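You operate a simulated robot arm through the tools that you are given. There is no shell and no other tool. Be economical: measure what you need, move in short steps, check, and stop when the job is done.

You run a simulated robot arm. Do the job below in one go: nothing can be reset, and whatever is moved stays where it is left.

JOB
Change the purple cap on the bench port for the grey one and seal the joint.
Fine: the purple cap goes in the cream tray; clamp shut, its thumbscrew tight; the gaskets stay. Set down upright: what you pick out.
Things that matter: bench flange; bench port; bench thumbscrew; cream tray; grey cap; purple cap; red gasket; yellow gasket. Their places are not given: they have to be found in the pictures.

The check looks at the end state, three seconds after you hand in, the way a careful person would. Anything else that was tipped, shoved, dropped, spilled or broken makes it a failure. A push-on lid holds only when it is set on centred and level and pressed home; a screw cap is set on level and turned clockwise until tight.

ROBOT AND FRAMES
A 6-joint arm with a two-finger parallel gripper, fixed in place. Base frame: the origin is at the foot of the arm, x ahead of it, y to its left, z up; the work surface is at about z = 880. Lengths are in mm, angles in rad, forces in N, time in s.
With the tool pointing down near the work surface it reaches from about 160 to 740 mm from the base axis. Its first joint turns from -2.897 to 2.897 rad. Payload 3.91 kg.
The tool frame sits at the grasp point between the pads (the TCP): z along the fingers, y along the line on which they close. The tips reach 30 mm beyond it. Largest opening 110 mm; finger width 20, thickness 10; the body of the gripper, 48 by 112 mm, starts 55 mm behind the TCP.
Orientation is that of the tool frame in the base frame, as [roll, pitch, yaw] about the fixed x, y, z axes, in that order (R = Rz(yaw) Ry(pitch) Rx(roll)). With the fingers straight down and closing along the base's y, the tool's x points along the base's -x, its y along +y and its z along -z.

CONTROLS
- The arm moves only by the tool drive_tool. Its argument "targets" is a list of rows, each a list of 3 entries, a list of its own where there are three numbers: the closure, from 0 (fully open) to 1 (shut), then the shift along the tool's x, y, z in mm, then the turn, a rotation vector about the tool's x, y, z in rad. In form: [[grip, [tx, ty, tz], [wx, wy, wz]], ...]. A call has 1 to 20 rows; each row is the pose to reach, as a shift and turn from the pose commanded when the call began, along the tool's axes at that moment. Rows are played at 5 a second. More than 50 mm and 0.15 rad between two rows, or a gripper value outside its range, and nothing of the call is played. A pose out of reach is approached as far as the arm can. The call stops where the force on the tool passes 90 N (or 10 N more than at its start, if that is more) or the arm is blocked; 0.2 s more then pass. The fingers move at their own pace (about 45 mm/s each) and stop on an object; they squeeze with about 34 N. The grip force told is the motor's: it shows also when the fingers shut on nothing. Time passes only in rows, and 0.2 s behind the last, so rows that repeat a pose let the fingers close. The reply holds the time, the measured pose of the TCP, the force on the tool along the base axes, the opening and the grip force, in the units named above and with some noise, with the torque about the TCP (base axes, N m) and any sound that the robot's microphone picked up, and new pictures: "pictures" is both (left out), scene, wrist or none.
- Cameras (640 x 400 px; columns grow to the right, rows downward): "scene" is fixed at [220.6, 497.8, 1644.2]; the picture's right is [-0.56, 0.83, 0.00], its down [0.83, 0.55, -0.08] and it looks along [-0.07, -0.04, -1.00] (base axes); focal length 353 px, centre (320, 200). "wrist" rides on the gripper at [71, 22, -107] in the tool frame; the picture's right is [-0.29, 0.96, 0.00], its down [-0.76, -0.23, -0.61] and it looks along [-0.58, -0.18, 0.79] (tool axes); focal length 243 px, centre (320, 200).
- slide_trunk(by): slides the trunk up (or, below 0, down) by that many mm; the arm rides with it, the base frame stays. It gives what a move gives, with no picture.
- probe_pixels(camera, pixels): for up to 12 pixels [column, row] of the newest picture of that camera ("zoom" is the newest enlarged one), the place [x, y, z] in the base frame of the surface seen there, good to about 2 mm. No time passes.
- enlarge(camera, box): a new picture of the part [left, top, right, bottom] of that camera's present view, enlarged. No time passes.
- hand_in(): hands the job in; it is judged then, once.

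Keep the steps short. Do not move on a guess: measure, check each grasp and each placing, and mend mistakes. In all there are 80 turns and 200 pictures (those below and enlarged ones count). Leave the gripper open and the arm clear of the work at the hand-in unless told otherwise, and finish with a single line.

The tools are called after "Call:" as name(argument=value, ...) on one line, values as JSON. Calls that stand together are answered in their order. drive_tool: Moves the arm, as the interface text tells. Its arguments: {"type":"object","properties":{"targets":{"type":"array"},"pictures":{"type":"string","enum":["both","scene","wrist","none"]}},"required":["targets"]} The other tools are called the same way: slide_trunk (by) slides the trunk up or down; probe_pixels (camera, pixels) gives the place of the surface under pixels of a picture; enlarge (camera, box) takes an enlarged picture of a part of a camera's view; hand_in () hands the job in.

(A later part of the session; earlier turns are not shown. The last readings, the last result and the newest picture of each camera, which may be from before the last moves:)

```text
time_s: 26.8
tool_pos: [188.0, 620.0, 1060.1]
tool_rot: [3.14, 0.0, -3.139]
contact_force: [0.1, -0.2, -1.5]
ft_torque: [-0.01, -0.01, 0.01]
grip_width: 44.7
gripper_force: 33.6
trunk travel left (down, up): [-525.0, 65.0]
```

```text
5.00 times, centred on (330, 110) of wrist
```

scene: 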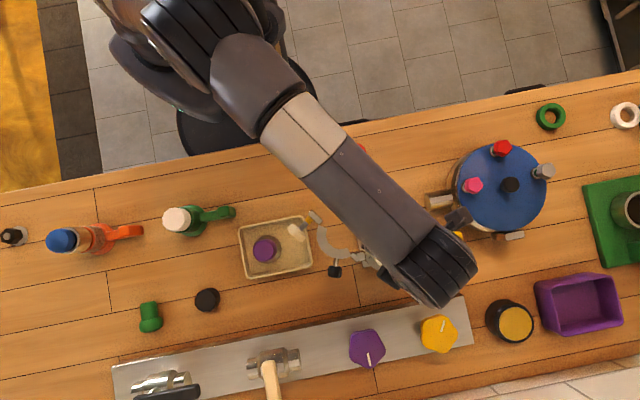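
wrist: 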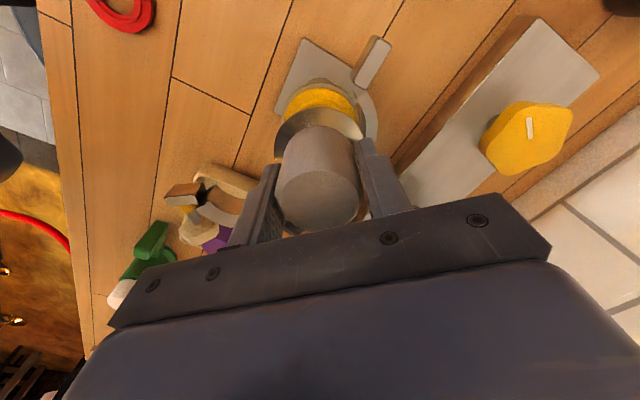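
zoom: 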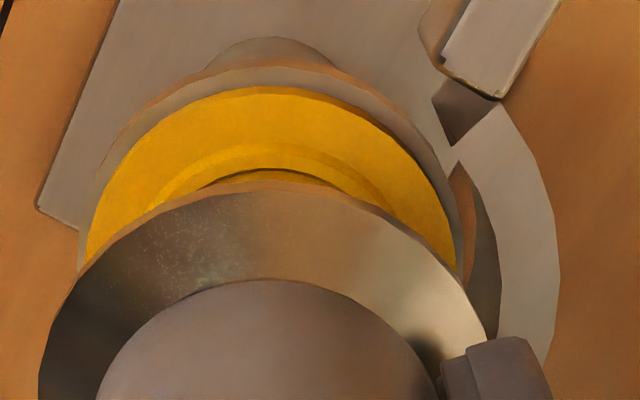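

Re-probe both circles in this view.

Call:
probe_pixels(camera="zoom", pixels=[[92, 240], [115, 175], [160, 125], [250, 94], [330, 108], [400, 155], [436, 205], [453, 258]])

Call:
probe_pixels(camera="zoom", pixels=[[47, 345], [75, 290], [120, 243], [180, 210], [270, 195], [350, 212], [420, 250], [475, 310], [484, 335]])

```text
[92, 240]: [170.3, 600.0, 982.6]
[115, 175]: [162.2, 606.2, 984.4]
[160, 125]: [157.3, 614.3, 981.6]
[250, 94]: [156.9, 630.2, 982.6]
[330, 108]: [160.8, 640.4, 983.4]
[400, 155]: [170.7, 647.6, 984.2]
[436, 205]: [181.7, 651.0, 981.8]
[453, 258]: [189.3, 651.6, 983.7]
```

```text
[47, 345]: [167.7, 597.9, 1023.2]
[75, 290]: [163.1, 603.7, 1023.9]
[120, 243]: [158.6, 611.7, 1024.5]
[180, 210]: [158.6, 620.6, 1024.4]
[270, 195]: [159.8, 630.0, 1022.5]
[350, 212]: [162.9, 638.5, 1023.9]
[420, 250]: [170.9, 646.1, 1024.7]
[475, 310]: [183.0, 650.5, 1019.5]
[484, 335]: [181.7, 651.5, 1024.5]
```

Cap and gasket now agree within ~1 mm; apply a small correction (-0.8, +0.7) and lower over the tube, watching the force.

Call:
drive_tool(targets=[[1, [0.8, 0.7, 0], [0, 0, 0]], [1, [0.8, 0.7, 6], [0, 0, 0]], [1, [0.8, 0.7, 12], [0, 0, 0]], [1, [0.8, 0.7, 18], [0, 0, 0]], [1, [0.8, 0.7, 24], [0, 0, 0]]], pictures="wrist")

Call:
enlarge(camera="wrist", box=[270, 70, 390, 150])

```text
time_s: 28.0
tool_pos: [186.2, 620.9, 1036.0]
tool_rot: [-3.142, -0.001, 3.141]
contact_force: [-4.1, 4.2, 0.5]
ft_torque: [0.13, 0.15, -0.01]
grip_width: 45.0
gripper_force: 34.3
trunk travel left (down, up): [-525.0, 65.0]
```

wrist: 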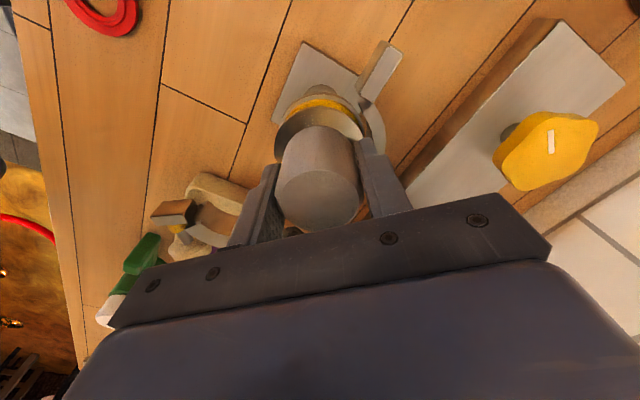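

```text
5.00 times, centred on (330, 110) of wrist
```

zoom: 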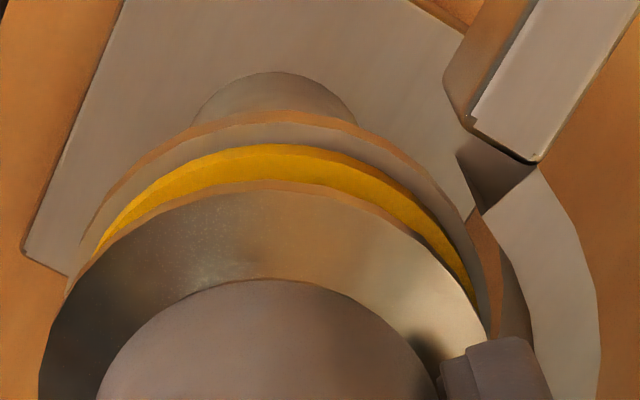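

The tube pushes the cap lightly toward -x,+y; correct (-1.2,+1) and lower to seat.

Call:
drive_tool(targets=[[1, [1.2, 1.0, 0], [0, 0, 0]], [1, [1.2, 1.0, 3], [0, 0, 0]], [1, [1.2, 1.0, 5], [0, 0, 0]]], pictures="none")

Call:
drive_tool(targets=[[1, [0, 0, 2], [0, 0, 0]], [1, [0, 0, 3], [0, 0, 0]], [1, [0, 0, 4], [0, 0, 0]]], pictures="none")

```text
time_s: 28.8
tool_pos: [185.8, 620.8, 1031.0]
tool_rot: [3.141, 0.0, -3.141]
contact_force: [-0.9, 0.7, 2.1]
ft_torque: [0.08, 0.03, -0.01]
grip_width: 44.8
gripper_force: 34.4
trunk travel left (down, up): [-525.0, 65.0]
```

```text
time_s: 29.6
tool_pos: [186.7, 621.4, 1028.0]
tool_rot: [3.14, 0.002, 3.14]
contact_force: [-0.5, -0.8, -1.1]
ft_torque: [0.0, -0.01, 0.03]
grip_width: 44.5
gripper_force: 34.6
trunk travel left (down, up): [-525.0, 65.0]
```

Nearly no side force now. Continue down in 1 mm steps until it seats.

Call:
drive_tool(targets=[[1, [0, 0, 1], [0, 0, 0]], [1, [0, 0, 2], [0, 0, 0]], [1, [0, 0, 3], [0, 0, 0]]], pictures="none")

Call:
enlarge(camera="wrist", box=[270, 70, 390, 150])

```text
time_s: 30.4
tool_pos: [186.0, 622.1, 1027.1]
tool_rot: [3.14, 0.001, -3.141]
contact_force: [0.2, -3.9, 8.4]
ft_torque: [-0.28, 0.07, -0.02]
grip_width: 44.6
gripper_force: 34.0
trunk travel left (down, up): [-525.0, 65.0]
```

```text
5.00 times, centred on (330, 110) of wrist
```

zoom: 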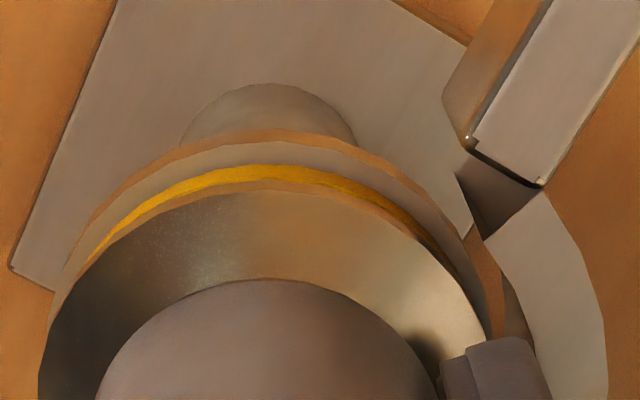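

Call:
drive_tool(targets=[[1, [0, -0.5, 1], [0, 0, 0]], [1, [0, -0.5, 2], [0, 0, 0]], [1, [0, -0.5, 3], [0, 0, 0]]], pictures="none")

Call:
enlarge(camera="wrist", box=[270, 70, 390, 150])

```text
time_s: 31.2
tool_pos: [185.4, 620.6, 1024.7]
tool_rot: [3.137, 0.002, -3.141]
contact_force: [-0.6, 4.7, 25.4]
ft_torque: [-0.13, -0.03, -0.35]
grip_width: 44.6
gripper_force: 33.8
trunk travel left (down, up): [-525.0, 65.0]
```

```text
5.00 times, centred on (330, 110) of wrist
```

zoom: 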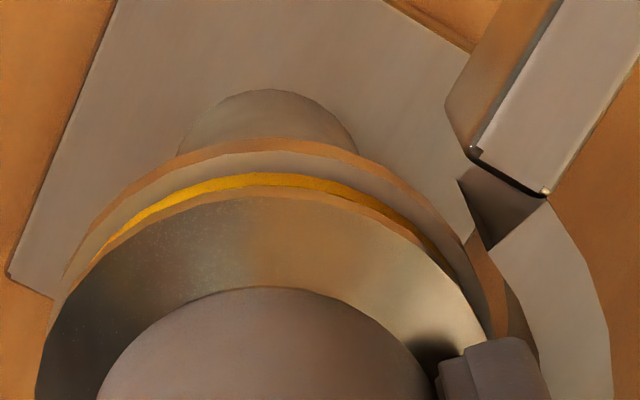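

Seated with 25 N. Release, rise clear and check height and level.

Call:
drive_tool(targets=[[1, [0, 0, -2], [0, 0, 0]], [0.4, [0, 0, -2], [0, 0, 0]], [0.4, [0, 0, -2], [0, 0, 0]], [0.4, [0, 0, -30], [0, 0, 0]], [0.4, [0, 0, -70], [0, 0, 0]], [0.4, [30, -40, -100], [0, 0, 0]], [0.4, [60, -80, -100], [0, 0, 0]], [0.4, [60, -120, -100], [0, 0, 0]], [0.4, [60, -160, -100], [0, 0, 0]]])

Call:
enlarge(camera="scene", box=[350, 220, 430, 280])

Call:
probe_pixels(camera="scene", pixels=[[392, 250], [383, 250], [401, 250], [392, 241], [392, 259], [371, 245], [377, 257], [386, 265], [378, 236]])

```text
refused: row 6 steps farther than a row can; nothing moved
```

```text
6.67 times, centred on (390, 250) of scene
```

zoom: 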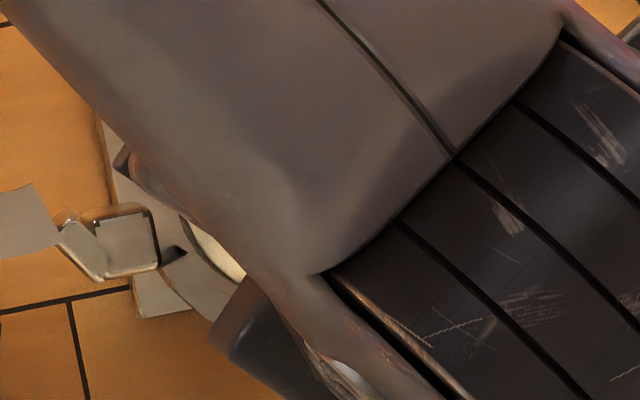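

```text
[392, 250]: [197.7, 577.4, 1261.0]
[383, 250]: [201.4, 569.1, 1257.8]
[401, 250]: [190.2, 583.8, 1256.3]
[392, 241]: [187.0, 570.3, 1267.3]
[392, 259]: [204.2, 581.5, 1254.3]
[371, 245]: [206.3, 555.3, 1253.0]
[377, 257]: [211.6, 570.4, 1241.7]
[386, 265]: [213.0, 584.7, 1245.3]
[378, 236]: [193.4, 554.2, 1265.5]
```

One step was too long; nothing moved. Redo with shorter steps.

Call:
drive_tool(targets=[[1, [0, 0, -2], [0, 0, 0]], [0.4, [0, 0, -2], [0, 0, 0]], [0.4, [0, 0, -2], [0, 0, 0]], [0.4, [0, 0, -30], [0, 0, 0]], [0.4, [0, 0, -70], [0, 0, 0]], [0.4, [0, 0, -110], [0, 0, 0]], [0.4, [20, -40, -110], [0, 0, 0]], [0.4, [40, -80, -110], [0, 0, 0]], [0.4, [50, -125, -110], [0, 0, 0]], [0.4, [60, -170, -110], [0, 0, 0]]])

Call:
enlarge(camera="scene", box=[350, 220, 430, 280])

Call:
probe_pixels(camera="scene", pixels=[[392, 250], [383, 250], [401, 250], [392, 241], [392, 259], [371, 245], [377, 257], [386, 265], [378, 236]])

```text
time_s: 33.4
tool_pos: [124.8, 449.2, 1131.1]
tool_rot: [3.14, 0.0, 3.141]
contact_force: [0.2, 0.3, 0.5]
ft_torque: [-0.02, -0.01, -0.01]
grip_width: 65.9
gripper_force: 0.1
trunk travel left (down, up): [-525.0, 65.0]
```

scene: 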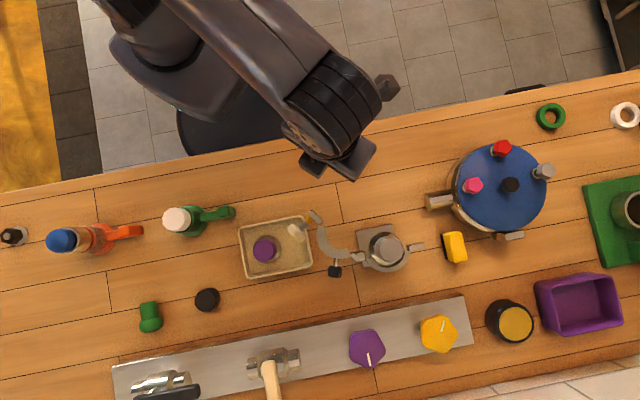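
wrist: 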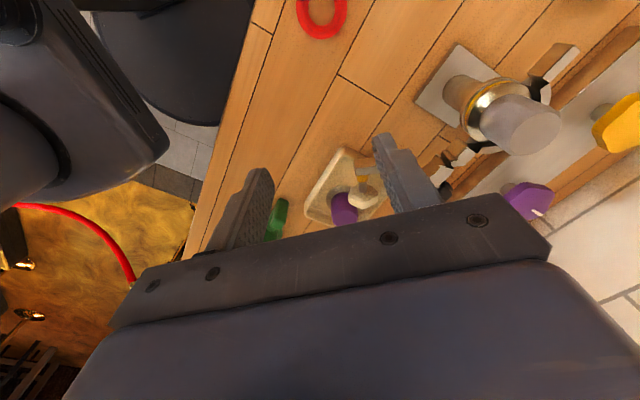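

```text
6.67 times, centred on (390, 250) of scene
```

zoom: 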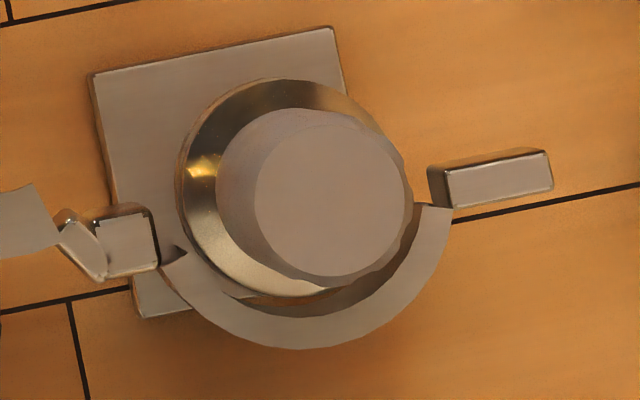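

```text
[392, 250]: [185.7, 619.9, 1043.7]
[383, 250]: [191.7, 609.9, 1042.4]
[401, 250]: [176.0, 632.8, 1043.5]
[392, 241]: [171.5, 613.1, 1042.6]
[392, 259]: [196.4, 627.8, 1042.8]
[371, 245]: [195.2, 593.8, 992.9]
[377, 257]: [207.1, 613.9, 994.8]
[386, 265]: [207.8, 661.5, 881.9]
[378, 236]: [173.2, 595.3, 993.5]
```

Grey cap seated: top z 1043, level, centred just as the purple one was. Next, the clamp: measure hinge and swing-half geometry.

Call:
enlarge(camera="scene", box=[285, 200, 381, 280])

Call:
enlarge(camera="wrist", box=[300, 30, 600, 230])

```text
5.00 times, centred on (333, 240) of scene
```

zoom: 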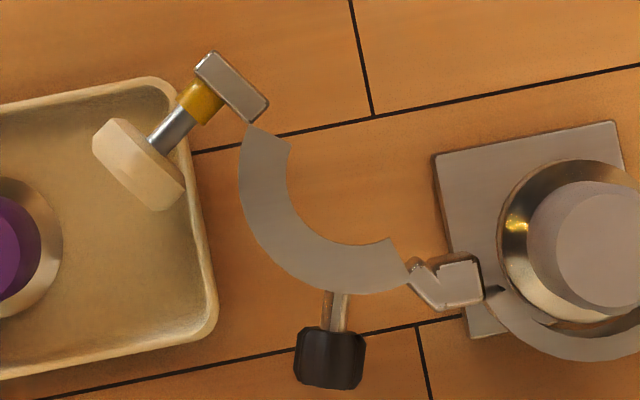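

```text
2.00 times, centred on (450, 130) of wrist
```

zoom: 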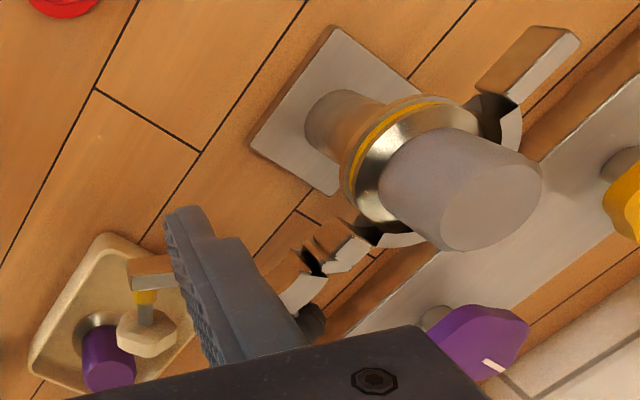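

Call:
enlarge(camera="scene", box=[285, 200, 381, 280])

Call:
probe_pixels(camera="zoom", pixels=[[245, 165], [250, 215], [285, 265], [340, 288], [395, 285], [270, 150], [305, 222], [375, 248], [430, 280], [462, 280], [232, 88], [258, 105]])

Call:
probe_pixels(camera="zoom", pixels=[[110, 140], [140, 165], [170, 190], [335, 305], [335, 345], [320, 380], [195, 100], [410, 270], [485, 300], [540, 340], [600, 355], [212, 62]])

```text
5.00 times, centred on (333, 240) of scene
```

zoom: 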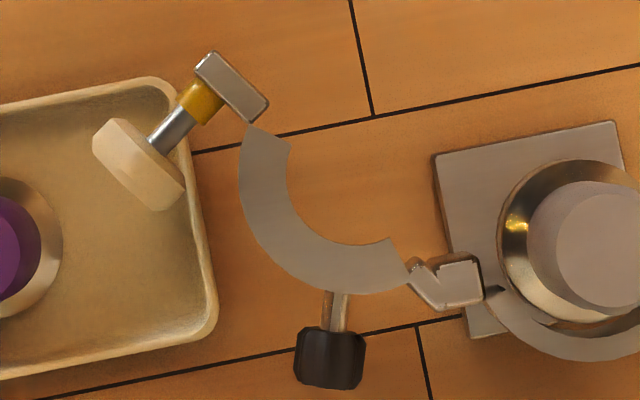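

```text
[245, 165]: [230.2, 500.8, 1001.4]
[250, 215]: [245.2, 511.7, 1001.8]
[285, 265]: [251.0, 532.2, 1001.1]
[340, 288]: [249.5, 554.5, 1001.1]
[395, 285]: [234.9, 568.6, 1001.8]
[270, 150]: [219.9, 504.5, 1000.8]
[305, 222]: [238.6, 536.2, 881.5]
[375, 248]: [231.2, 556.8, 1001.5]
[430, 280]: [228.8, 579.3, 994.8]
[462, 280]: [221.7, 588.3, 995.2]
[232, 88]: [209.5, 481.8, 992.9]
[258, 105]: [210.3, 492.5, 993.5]
```

```text
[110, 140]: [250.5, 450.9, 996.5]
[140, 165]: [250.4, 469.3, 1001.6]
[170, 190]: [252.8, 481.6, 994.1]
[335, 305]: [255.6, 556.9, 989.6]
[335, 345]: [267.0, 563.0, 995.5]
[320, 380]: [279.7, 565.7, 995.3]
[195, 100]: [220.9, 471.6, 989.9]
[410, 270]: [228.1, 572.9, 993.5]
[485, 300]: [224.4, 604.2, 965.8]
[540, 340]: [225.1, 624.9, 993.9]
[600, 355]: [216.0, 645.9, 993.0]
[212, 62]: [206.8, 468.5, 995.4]
```

Geometry: hinge pivot about (224,587); swing half needs about 114° clockwise (from above). Push it with closed fingers from its outer side near (269,521), between screw knob and black handle. First go there, high.

Call:
drive_tool(targets=[[1, [-38, 18, 0], [0, 0, 0]], [1, [-75, 35, 0], [0, 0, 0]], [1, [-113, 53, 0], [0, 0, 0]], [1, [-150, 70, 0], [0, 0, 0]], [1, [-150, 70, 40], [0, 0, 0]], [1, [-150, 70, 70], [0, 0, 0]]])

```text
time_s: 34.8
tool_pos: [277.1, 520.4, 1062.6]
tool_rot: [-3.141, 0.0, 3.14]
contact_force: [-0.1, 0.2, -0.1]
ft_torque: [-0.01, 0.0, -0.02]
grip_width: 0.0
gripper_force: 34.8
trunk travel left (down, up): [-525.0, 65.0]
```

scene: 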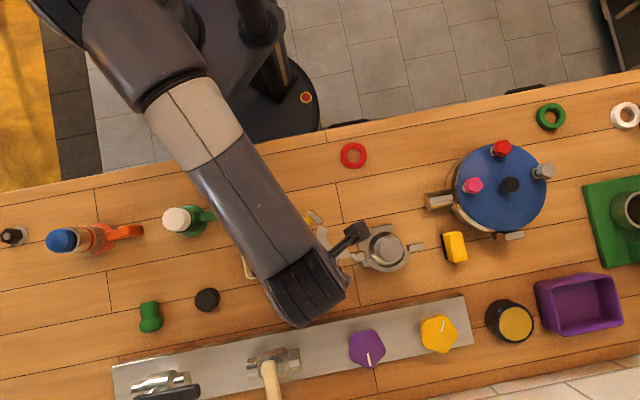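
wrist: 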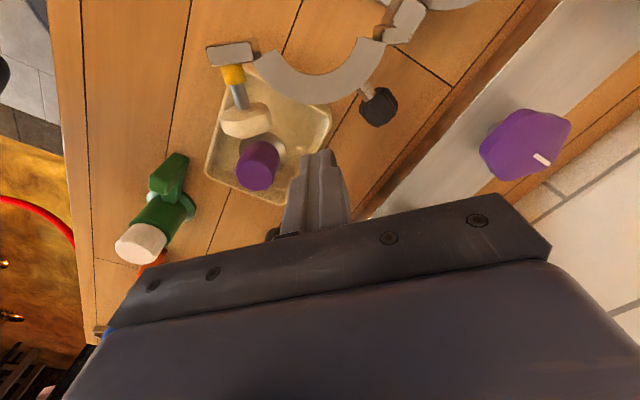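

Fingers clear of everything. Lower to TCP 1012.

Call:
drive_tool(targets=[[1, [0, 0, 25], [0, 0, 0]], [1, [0, 0, 50], [0, 0, 0]]])

```text
time_s: 35.4
tool_pos: [278.4, 522.1, 1011.6]
tool_rot: [3.141, 0.001, -3.142]
contact_force: [0.3, 0.5, -0.3]
ft_torque: [0.03, -0.04, -0.01]
grip_width: 0.0
gripper_force: 33.8
trunk travel left (down, up): [-525.0, 65.0]
```

scene: 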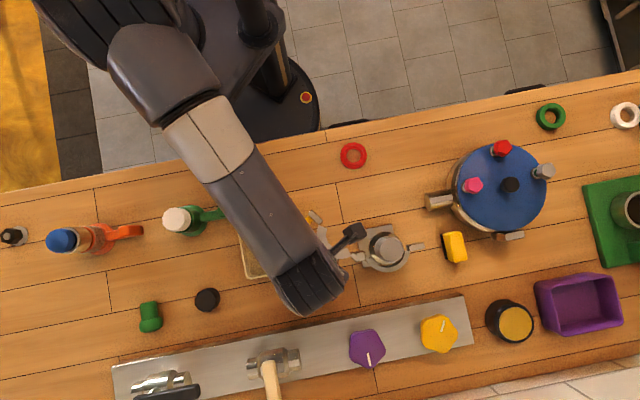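
wrist: 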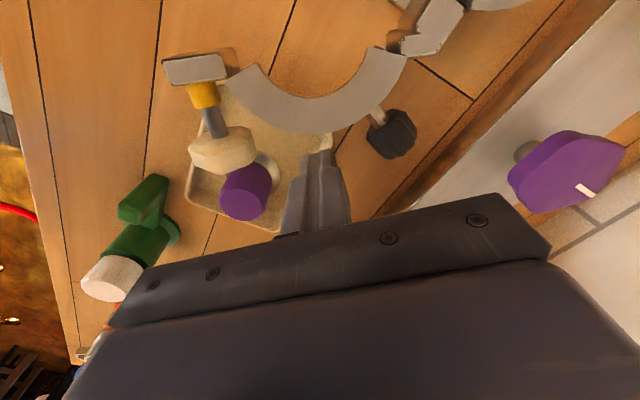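

Begin pushing along the arc about the hinge, first part.

Call:
drive_tool(targets=[[1, [7, 0, 0], [0, 0, 0]], [1, [14, 0, 0], [0, 0, 0]], [1, [21.4, -3.8, 0], [0, 0, 0]], [1, [28.9, -6.7, 0], [0, 0, 0]], [1, [36.6, -8.7, 0], [0, 0, 0]], [1, [44.5, -10, 0], [0, 0, 0]], [1, [52.5, -10.4, 0], [0, 0, 0]]])

Call:
enlarge(camera="wrist", box=[140, 0, 460, 220])

```text
time_s: 37.0
tool_pos: [222.0, 512.1, 1011.8]
tool_rot: [3.14, -0.001, 3.141]
contact_force: [0.2, 0.0, -0.4]
ft_torque: [-0.02, -0.03, -0.04]
grip_width: 0.0
gripper_force: 33.9
trunk travel left (down, up): [-525.0, 65.0]
```

scene: 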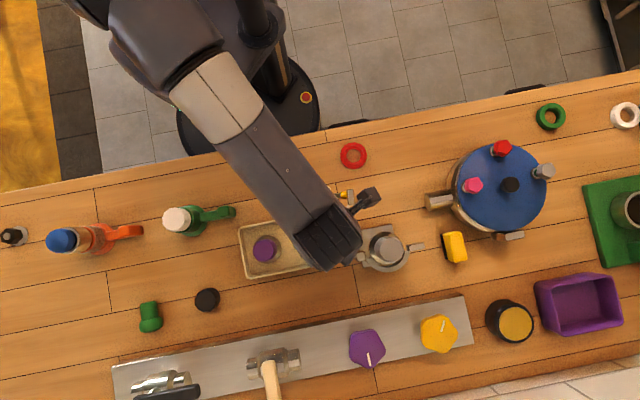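
wrist: 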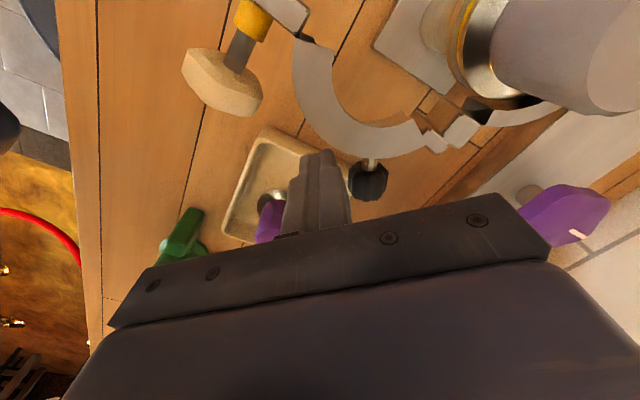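

```text
1.82 times, centred on (300, 110) of wrist
```

zoom: 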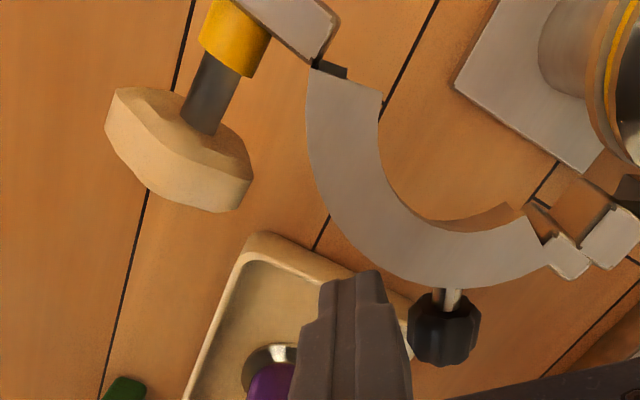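

The half swings freely. Continue the arc.

Call:
drive_tool(targets=[[1, [8, 0.4, 0], [0, 0, 0]], [1, [15.9, 1.7, 0], [0, 0, 0]], [1, [23.6, 3.7, 0], [0, 0, 0]], [1, [31.1, 6.6, 0], [0, 0, 0]], [1, [38.2, 10.2, 0], [0, 0, 0]], [1, [44.9, 14.6, 0], [0, 0, 0]], [1, [51.1, 19.6, 0], [0, 0, 0]], [1, [56.8, 25.3, 0], [0, 0, 0]]])

Call:
enlarge(camera="wrist", box=[140, 0, 460, 220])

```text
time_s: 38.8
tool_pos: [165.8, 536.0, 1012.5]
tool_rot: [-3.142, -0.001, -3.141]
contact_force: [0.1, -1.0, -0.9]
ft_torque: [0.0, 0.01, 0.0]
grip_width: 0.0
gripper_force: 33.8
trunk travel left (down, up): [-525.0, 65.0]
```

scene: 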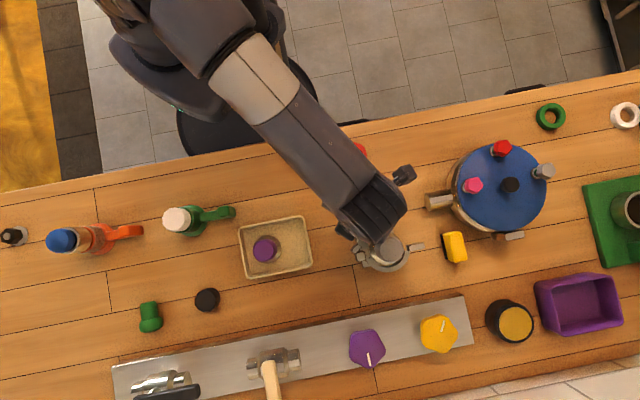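
wrist: 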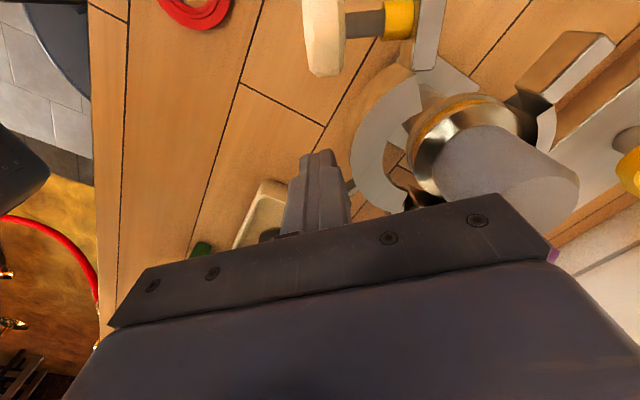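

```text
1.82 times, centred on (300, 110) of wrist
```

zoom: 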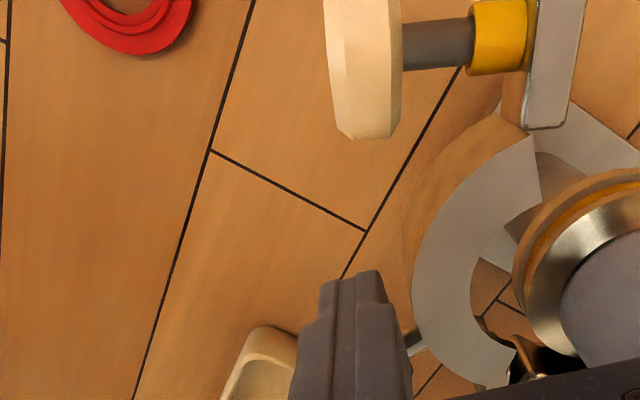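

Continue to near-closed.

Call:
drive_tool(targets=[[1, [5, 6.2, 0], [0, 0, 0]], [1, [9.4, 12.9, 0], [0, 0, 0]], [1, [13, 20, 0], [0, 0, 0]], [1, [15.9, 27.5, 0], [0, 0, 0]], [1, [17, 31.3, 0], [0, 0, 0]], [1, [17.9, 35.2, 0], [0, 0, 0]]])

Call:
enlarge(camera="wrist", box=[240, 0, 560, 220])

```text
time_s: 40.2
tool_pos: [147.9, 570.3, 1011.6]
tool_rot: [-3.14, 0.0, 3.141]
contact_force: [-0.3, 0.5, 1.0]
ft_torque: [-0.01, 0.0, 0.0]
grip_width: 0.0
gripper_force: 34.3
trunk travel left (down, up): [-525.0, 65.0]
```

scene: 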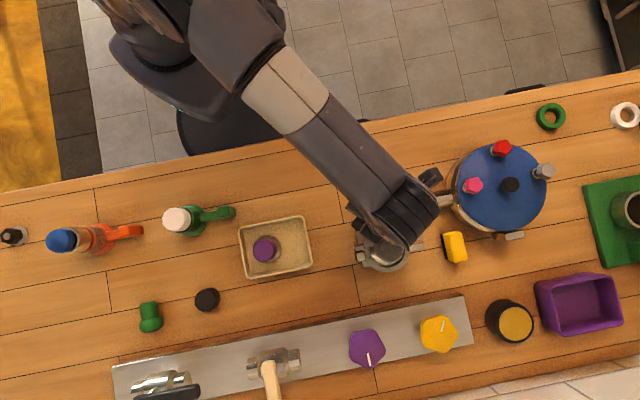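
wrist: 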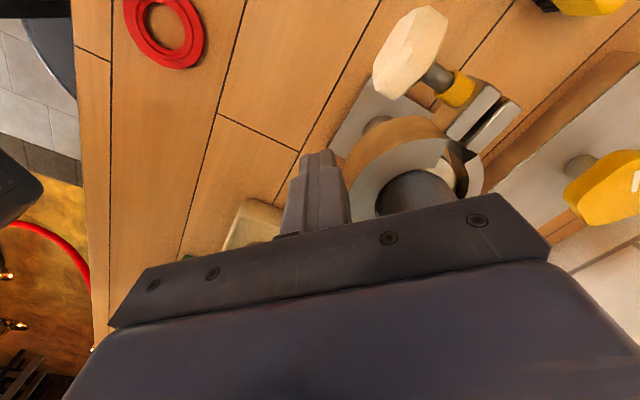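

```text
1.82 times, centred on (400, 110) of wrist
```

zoom: 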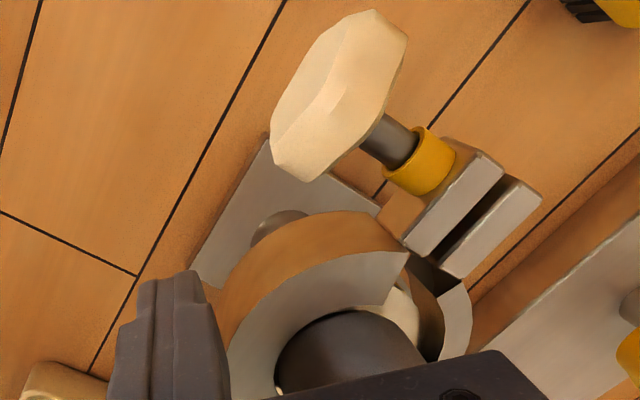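

Lugs nearly meet. Push the last few mm until force rises.

Call:
drive_tool(targets=[[1, [-0.5, 3, 0], [0, 0, 0]], [1, [-1, 6, 0], [0, 0, 0]], [1, [-1.5, 9, 0], [0, 0, 0]], [1, [-3, 12, 0], [0, 0, 0]]])

Call:
enlarge(camera="wrist", box=[240, 0, 560, 220])

```text
time_s: 41.2
tool_pos: [149.8, 575.0, 1012.2]
tool_rot: [-3.127, -0.004, 3.141]
contact_force: [-14.8, -47.5, -2.2]
ft_torque: [-0.68, 0.25, -0.27]
grip_width: 0.0
gripper_force: 34.4
trunk travel left (down, up): [-525.0, 65.0]
```

scene: 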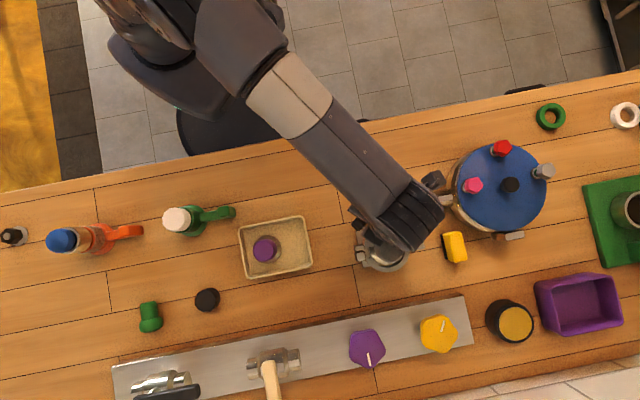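
wrist: 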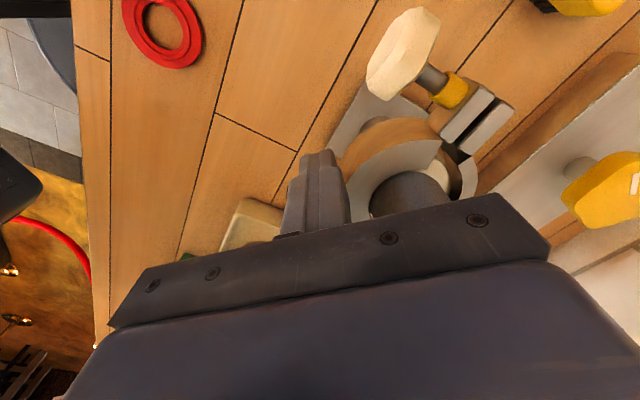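

```text
1.82 times, centred on (400, 110) of wrist
```

zoom: 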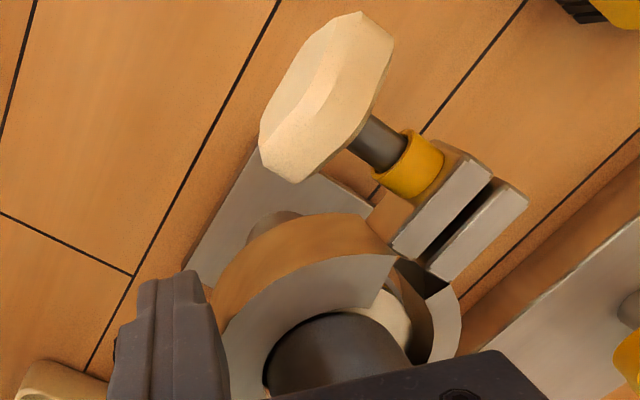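

Half is shut against the flanges (48 N). Back off, rise and move away to view.

Call:
drive_tool(targets=[[1, [10, -14, 0], [0, 0, 0]], [1, [14, -28, 0], [0, 0, 0]], [1, [14, -28, -40], [0, 0, 0]], [1, [14, -28, -80], [0, 0, 0]], [1, [14, -28, -120], [0, 0, 0]], [1, [14, -75, -120], [0, 0, 0]], [1, [14, -122, -120], [0, 0, 0]], [1, [14, -165, -120], [0, 0, 0]]])

Call:
enlarge(camera="scene", box=[342, 200, 438, 280])

Call:
enlarge(camera="wrist", box=[360, 0, 640, 190])

```text
time_s: 43.0
tool_pos: [139.6, 420.0, 1131.1]
tool_rot: [3.14, -0.001, -3.141]
contact_force: [0.4, 0.4, -0.1]
ft_torque: [-0.03, 0.0, 0.0]
grip_width: 0.0
gripper_force: 33.7
trunk travel left (down, up): [-525.0, 65.0]
```

scene: 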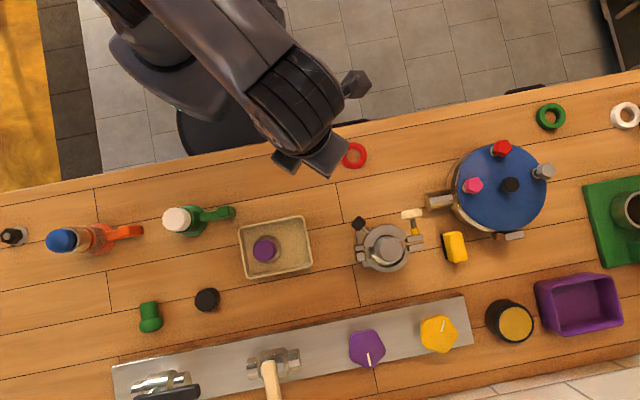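
wrist: 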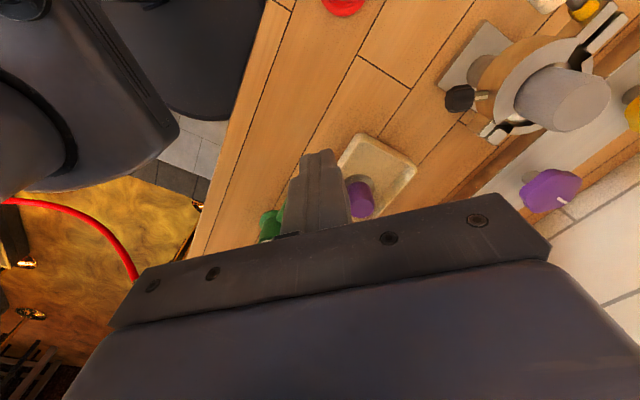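

```text
5.00 times, centred on (390, 240) of scene
```

zoom: 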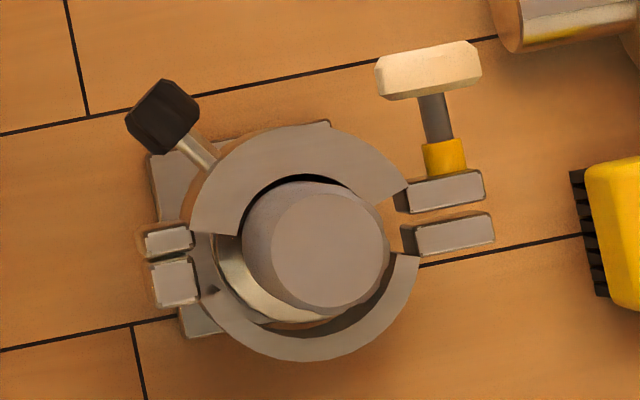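

```text
2.11 times, centred on (500, 95) of wrist
```

zoom: 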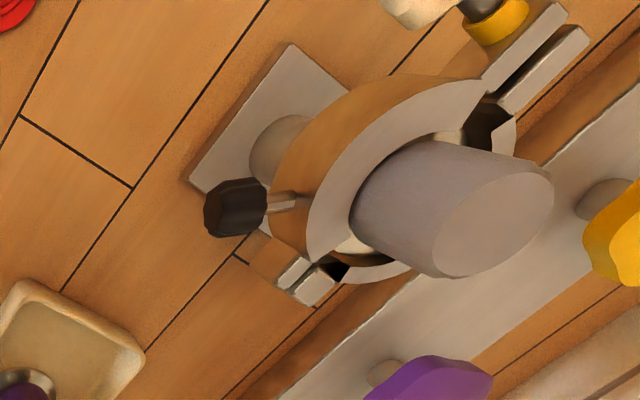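

The clamp stays closed. Probe the thumbscrew knob, shaft, lugs and the neighbouring pot handle.

Call:
probe_pixels(camera="scene", pixels=[[404, 215], [412, 213.6], [420, 212], [405, 219], [419, 216], [413.4, 223.6], [415, 231], [415, 238], [416, 246.6], [438, 204], [430, 206], [359, 222]])

Call:
probe_pixels(camera="scene", pixels=[[432, 199], [432, 208], [455, 200], [449, 205], [452, 240], [445, 262], [412, 209], [353, 155], [370, 228], [407, 210]])

Call:
enlarge(camera="scene", box=[394, 190, 458, 240])

```text
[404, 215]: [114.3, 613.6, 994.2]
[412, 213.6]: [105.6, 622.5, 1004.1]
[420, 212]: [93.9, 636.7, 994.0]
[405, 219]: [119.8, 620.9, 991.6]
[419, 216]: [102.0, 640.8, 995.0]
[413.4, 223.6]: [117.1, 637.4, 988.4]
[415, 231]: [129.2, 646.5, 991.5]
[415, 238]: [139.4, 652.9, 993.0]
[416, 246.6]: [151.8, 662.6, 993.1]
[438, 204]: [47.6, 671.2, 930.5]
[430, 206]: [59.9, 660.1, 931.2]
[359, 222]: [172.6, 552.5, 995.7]
```

```text
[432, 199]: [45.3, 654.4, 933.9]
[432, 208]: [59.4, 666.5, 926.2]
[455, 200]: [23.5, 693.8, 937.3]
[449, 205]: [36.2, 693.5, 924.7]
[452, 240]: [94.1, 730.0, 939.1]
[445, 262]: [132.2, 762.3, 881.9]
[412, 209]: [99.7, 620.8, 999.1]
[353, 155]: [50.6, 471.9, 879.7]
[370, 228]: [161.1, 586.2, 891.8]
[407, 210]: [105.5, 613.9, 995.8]
```

```text
8.00 times, centred on (426, 215) of scene
```

zoom: 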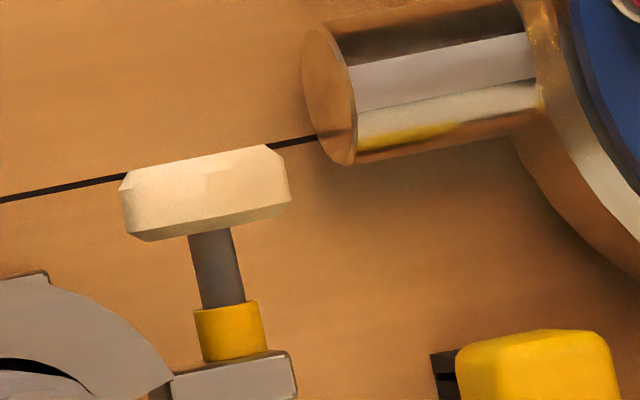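

Knob is a hexagon (~34.6 mm across flats, flats on the horizontal sides), centre ≈(107.5,628,984), screw axis heading ≈40° from +x. I need the tool horizontal. First reorient high up and near, then inspect.

Call:
drive_tool(targets=[[0.4, [8, 12, -6], [-0.046, -0.125, -0.046]], [0.4, [17, 23, -12], [-0.091, -0.25, -0.091]], [0.4, [25, 35, -17], [-0.137, -0.375, -0.137]], [0.4, [33, 47, -23], [-0.182, -0.5, -0.182]], [0.4, [42, 58, -29], [-0.228, -0.625, -0.228]], [0.4, [50, 70, -35], [-0.274, -0.75, -0.274]]])

```text
time_s: 44.4
tool_pos: [87.7, 489.3, 1166.4]
tool_rot: [2.935, 0.777, -2.935]
contact_force: [-0.4, -0.4, -0.8]
ft_torque: [-0.01, 0.0, -0.01]
grip_width: 65.9
gripper_force: 0.1
trunk travel left (down, up): [-525.0, 65.0]
```

scene: 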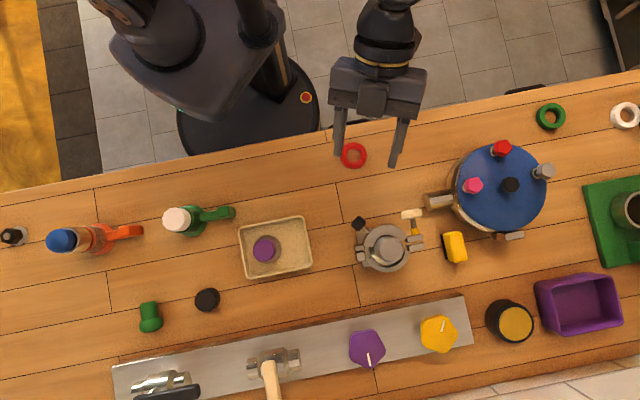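
wrist: 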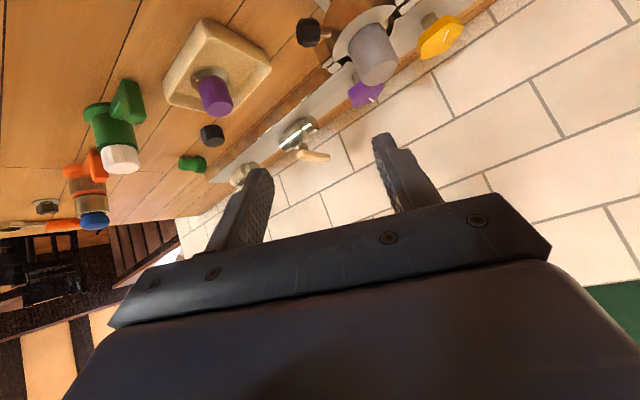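

Going well. Finish the tilt with the TCP held in place.

Call:
drive_tool(targets=[[0.4, [0, 0, 0], [-0.046, -0.125, -0.046]], [0.4, [0, 0, 0], [-0.091, -0.25, -0.091]], [0.4, [0, 0, 0], [-0.137, -0.375, -0.137]], [0.4, [0, 0, 0], [-0.182, -0.5, -0.182]], [0.4, [0, 0, 0], [-0.228, -0.625, -0.228]], [0.4, [0, 0, 0], [-0.273, -0.751, -0.273]]])

```text
time_s: 46.0
tool_pos: [111.1, 477.2, 1213.1]
tool_rot: [1.201, 1.463, 1.858]
contact_force: [0.6, 0.3, 0.9]
ft_torque: [0.0, 0.03, 0.01]
grip_width: 66.0
gripper_force: 0.0
trunk travel left (down, up): [-525.0, 65.0]
stopped in row 6: the arm was blocked; the commanded pose is now the measured one
```

scene: 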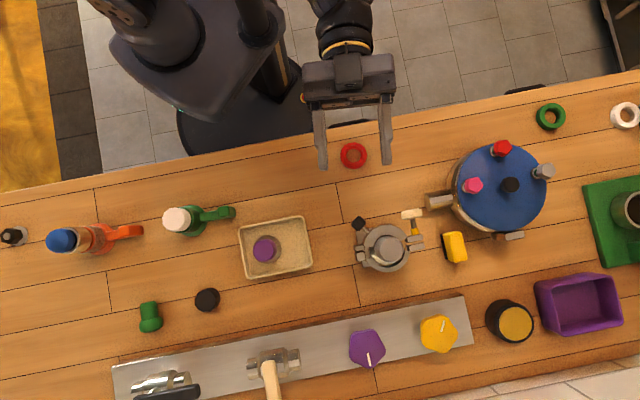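
wrist: 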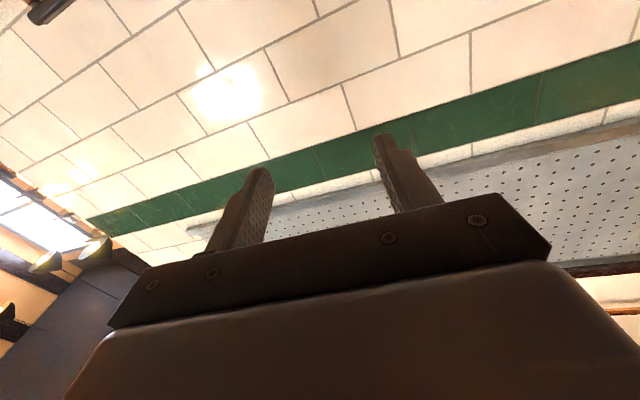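

Tool is practically horizontal (axis (0.79,0.61,0.04)); the arm was folded to its limit. Move sideways to a spot behind the screw's axis, still high.

Call:
drive_tool(targets=[[0.4, [3, 29, -3], [0, 0, 0]], [0.4, [6, 59, -5], [0, 0, 0]], [0.4, [8, 88, -8], [0, 0, 0]], [0.4, [11, 117, -10], [0, 0, 0]]])

```text
time_s: 47.2
tool_pos: [104.6, 557.4, 1234.5]
tool_rot: [1.232, 1.427, 1.765]
contact_force: [-0.2, 0.2, -0.5]
ft_torque: [0.04, -0.03, -0.01]
grip_width: 66.0
gripper_force: 0.1
trunk travel left (down, up): [-525.0, 65.0]
stopped in row 4: the arm was blocked; the commanded pose is now the measured one
```

scene: 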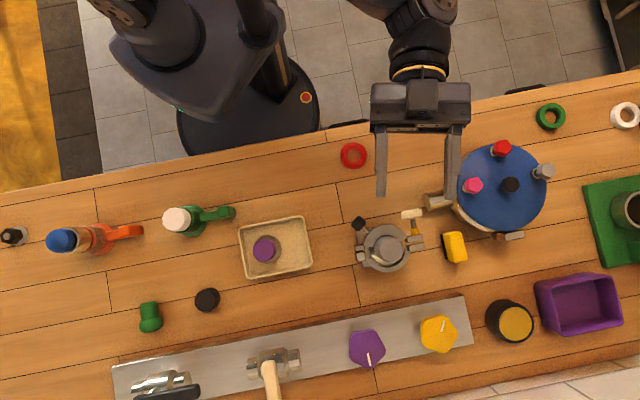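
wrist: 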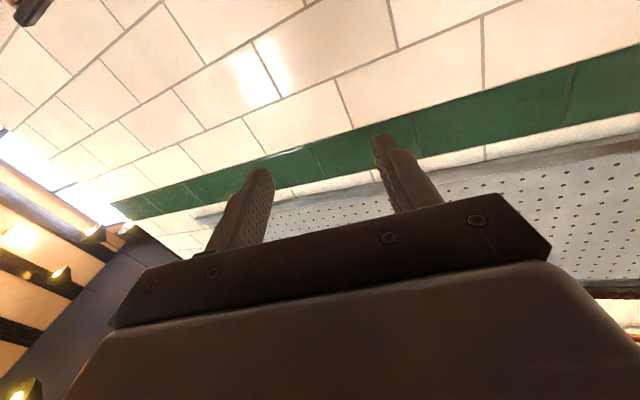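

The wrist seems to hit its bend limit because the shoulder is high. Going higher relative to the shoulder should relieve it (the trunk can later bring it all down). Move up and correct the heading.

Call:
drive_tool(targets=[[0.4, [-34, 0, 0], [0, 0, 0]], [0.4, [-68, 0, 0], [0, 0, 0]], [0.4, [-101, 0, 0], [-0.05, 0.02, -0.04]], [0.4, [-101, 19, -18], [-0.1, 0.04, -0.09]], [0.4, [-101, 38, -37], [-0.16, 0.06, -0.13]], [0.4, [-101, 57, -55], [-0.16, 0.06, -0.13]]], pictures="scene")

```text
time_s: 48.8
tool_pos: [105.5, 555.2, 1359.5]
tool_rot: [1.34, 1.529, 1.906]
contact_force: [0.1, 0.3, 0.2]
ft_torque: [0.0, 0.06, 0.01]
grip_width: 65.8
gripper_force: 0.2
trunk travel left (down, up): [-525.0, 65.0]
stopped in row 6: the arm was blocked; the commanded pose is now the measured one
```

scene: 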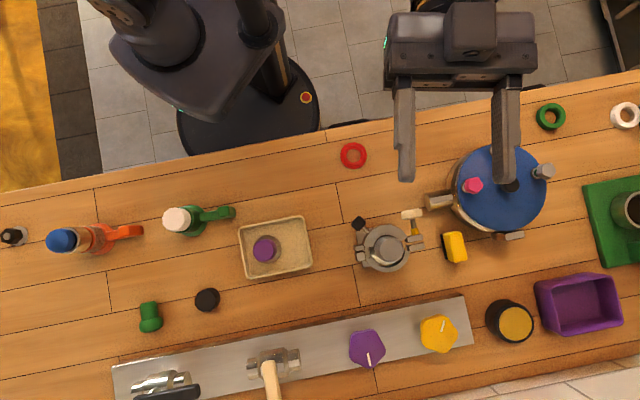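

Still blocked only in -x, at any height. It may be the last joint's limit or the forearm roll; test by rolling the tool about its axis by -60° (hex knob allows it), and then moving back again.

Call:
drive_tool(targets=[[0.4, [0, 0, 0], [0, 0, -0.15]], [0.4, [0, 0, 0], [0, 0, -0.3]], [0.4, [0, 0, 0], [0, 0, -0.45]], [0.4, [0, 0, 0], [0, 0, -0.6]], [0.4, [0, 0, 0], [0, 0, -0.75]], [0.4, [0, 0, 0], [0, 0, -0.9]], [0.4, [0, 0, 0], [0, 0, -1.05]]], pictures="none")

Call:
drive_tool(targets=[[0.4, [0, 0, -20], [0, 0, 0]], [0.4, [0, 0, -40], [0, 0, 0]]], pictures="scene")

```text
time_s: 50.4
tool_pos: [103.5, 554.2, 1359.5]
tool_rot: [-1.559, 0.555, -0.997]
contact_force: [-0.1, 0.0, 0.3]
ft_torque: [0.02, -0.01, 0.01]
grip_width: 66.1
gripper_force: 0.0
trunk travel left (down, up): [-525.0, 65.0]
```

```text
time_s: 51.2
tool_pos: [114.8, 535.3, 1349.9]
tool_rot: [-1.564, 0.538, -1.085]
contact_force: [-0.4, -0.3, -0.5]
ft_torque: [0.03, -0.01, -0.01]
grip_width: 65.8
gripper_force: 0.0
trunk travel left (down, up): [-525.0, 65.0]
stopped in row 2: the arm was blocked; the commanded pose is now the measured one
```

scene: 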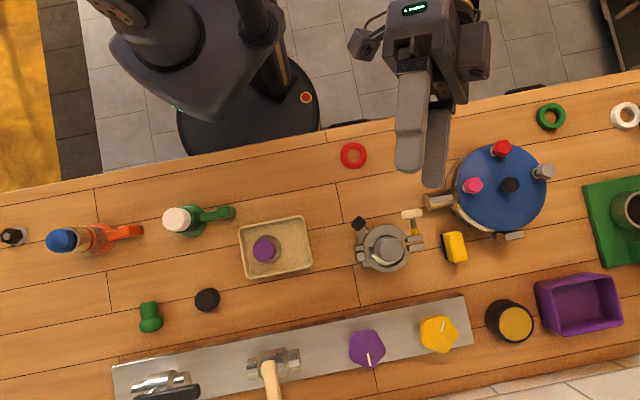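

Roll is free; every block happened when the wrist's bearing from the base reached ≈98°, so the first-joint direction is the limit. The final pose (bearing ≈96°) should be feasible if I come from above rather than from behind. Move there high up, heading 44°.

Call:
drive_tool(targets=[[0.35, [-4.3, 31.7, 4.4], [-0.037, -0.061, 0]], [0.35, [-8.6, 63.5, 8.9], [-0.073, -0.123, 0]], [0.35, [-12.9, 95.2, 13.3], [-0.11, -0.184, 0]], [0.35, [-17.2, 126.9, 17.7], [-0.1465, -0.2456, 0.002]], [0.35, [-17.2, 126.9, 17.7], [-0.1465, -0.2456, 0.002]]], pictures="scene")

```text
time_s: 52.4
tool_pos: [91.0, 614.5, 1247.1]
tool_rot: [-1.564, 0.536, -0.794]
contact_force: [-0.1, -0.5, -0.5]
ft_torque: [0.03, -0.01, -0.04]
grip_width: 71.5
gripper_force: 0.0
trunk travel left (down, up): [-525.0, 65.0]
```

scene: 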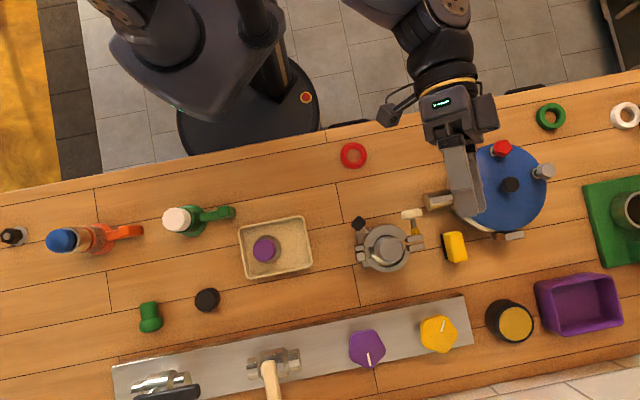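

Reached without block, heading ≈44.5°. Roll -120.75° so the camera is on top and the fingers close horizontally, giving maximum range for clockwise turning.

Call:
drive_tool(targets=[[0.35, [0, 0, 0], [0, 0, -0.145]], [0.35, [0, 0, 0], [0, 0, -0.29]], [0.35, [0, 0, 0], [0, 0, -0.435]], [0.35, [0, 0, 0], [0, 0, -0.58]], [0.35, [0, 0, 0], [0, 0, -0.725]], [0.35, [0, 0, 0], [0, 0, -0.87]], [0.35, [0, 0, 0], [0, 0, -1.015]], [0.35, [0, 0, 0], [0, 0, -1.16]], [0.35, [0, 0, 0], [0, 0, -1.305]], [0.35, [0, 0, 0], [0, 0, -1.45]], [0.35, [0, 0, 0], [0, 0, -1.595]], [0.35, [0, 0, 0], [0, 0, -1.74]], [0.35, [0, 0, 0], [0, 0, -1.885]], [0.35, [0, 0, 0], [0, 0, -2.0]], [0.35, [0, 0, 0], [0, 0, -2.1075]]])

```text
time_s: 55.6
tool_pos: [91.7, 613.9, 1249.2]
tool_rot: [0.227, -1.565, -2.599]
contact_force: [-0.2, 0.0, 0.1]
ft_torque: [-0.01, -0.02, 0.03]
grip_width: 71.6
gripper_force: 0.1
trunk travel left (down, up): [-525.0, 65.0]
```

scene: 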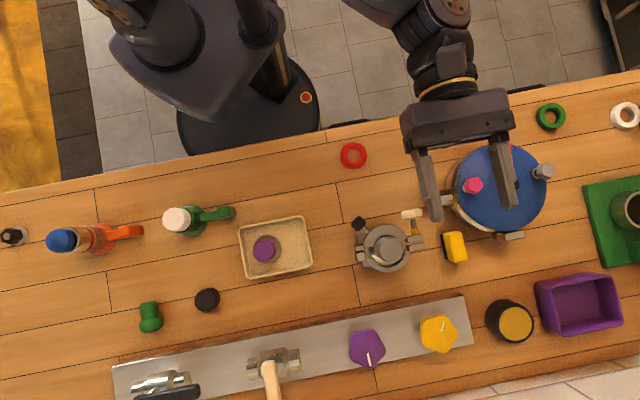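
wrist: 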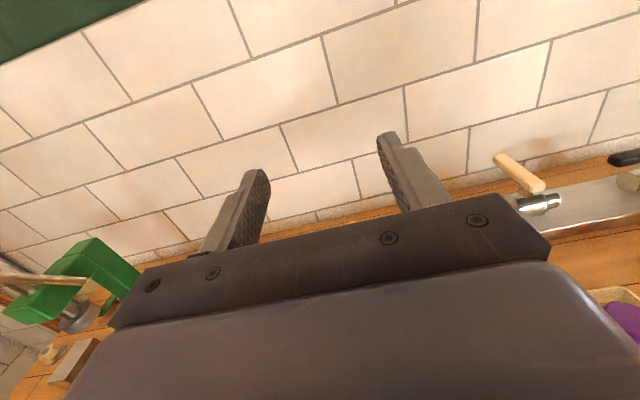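

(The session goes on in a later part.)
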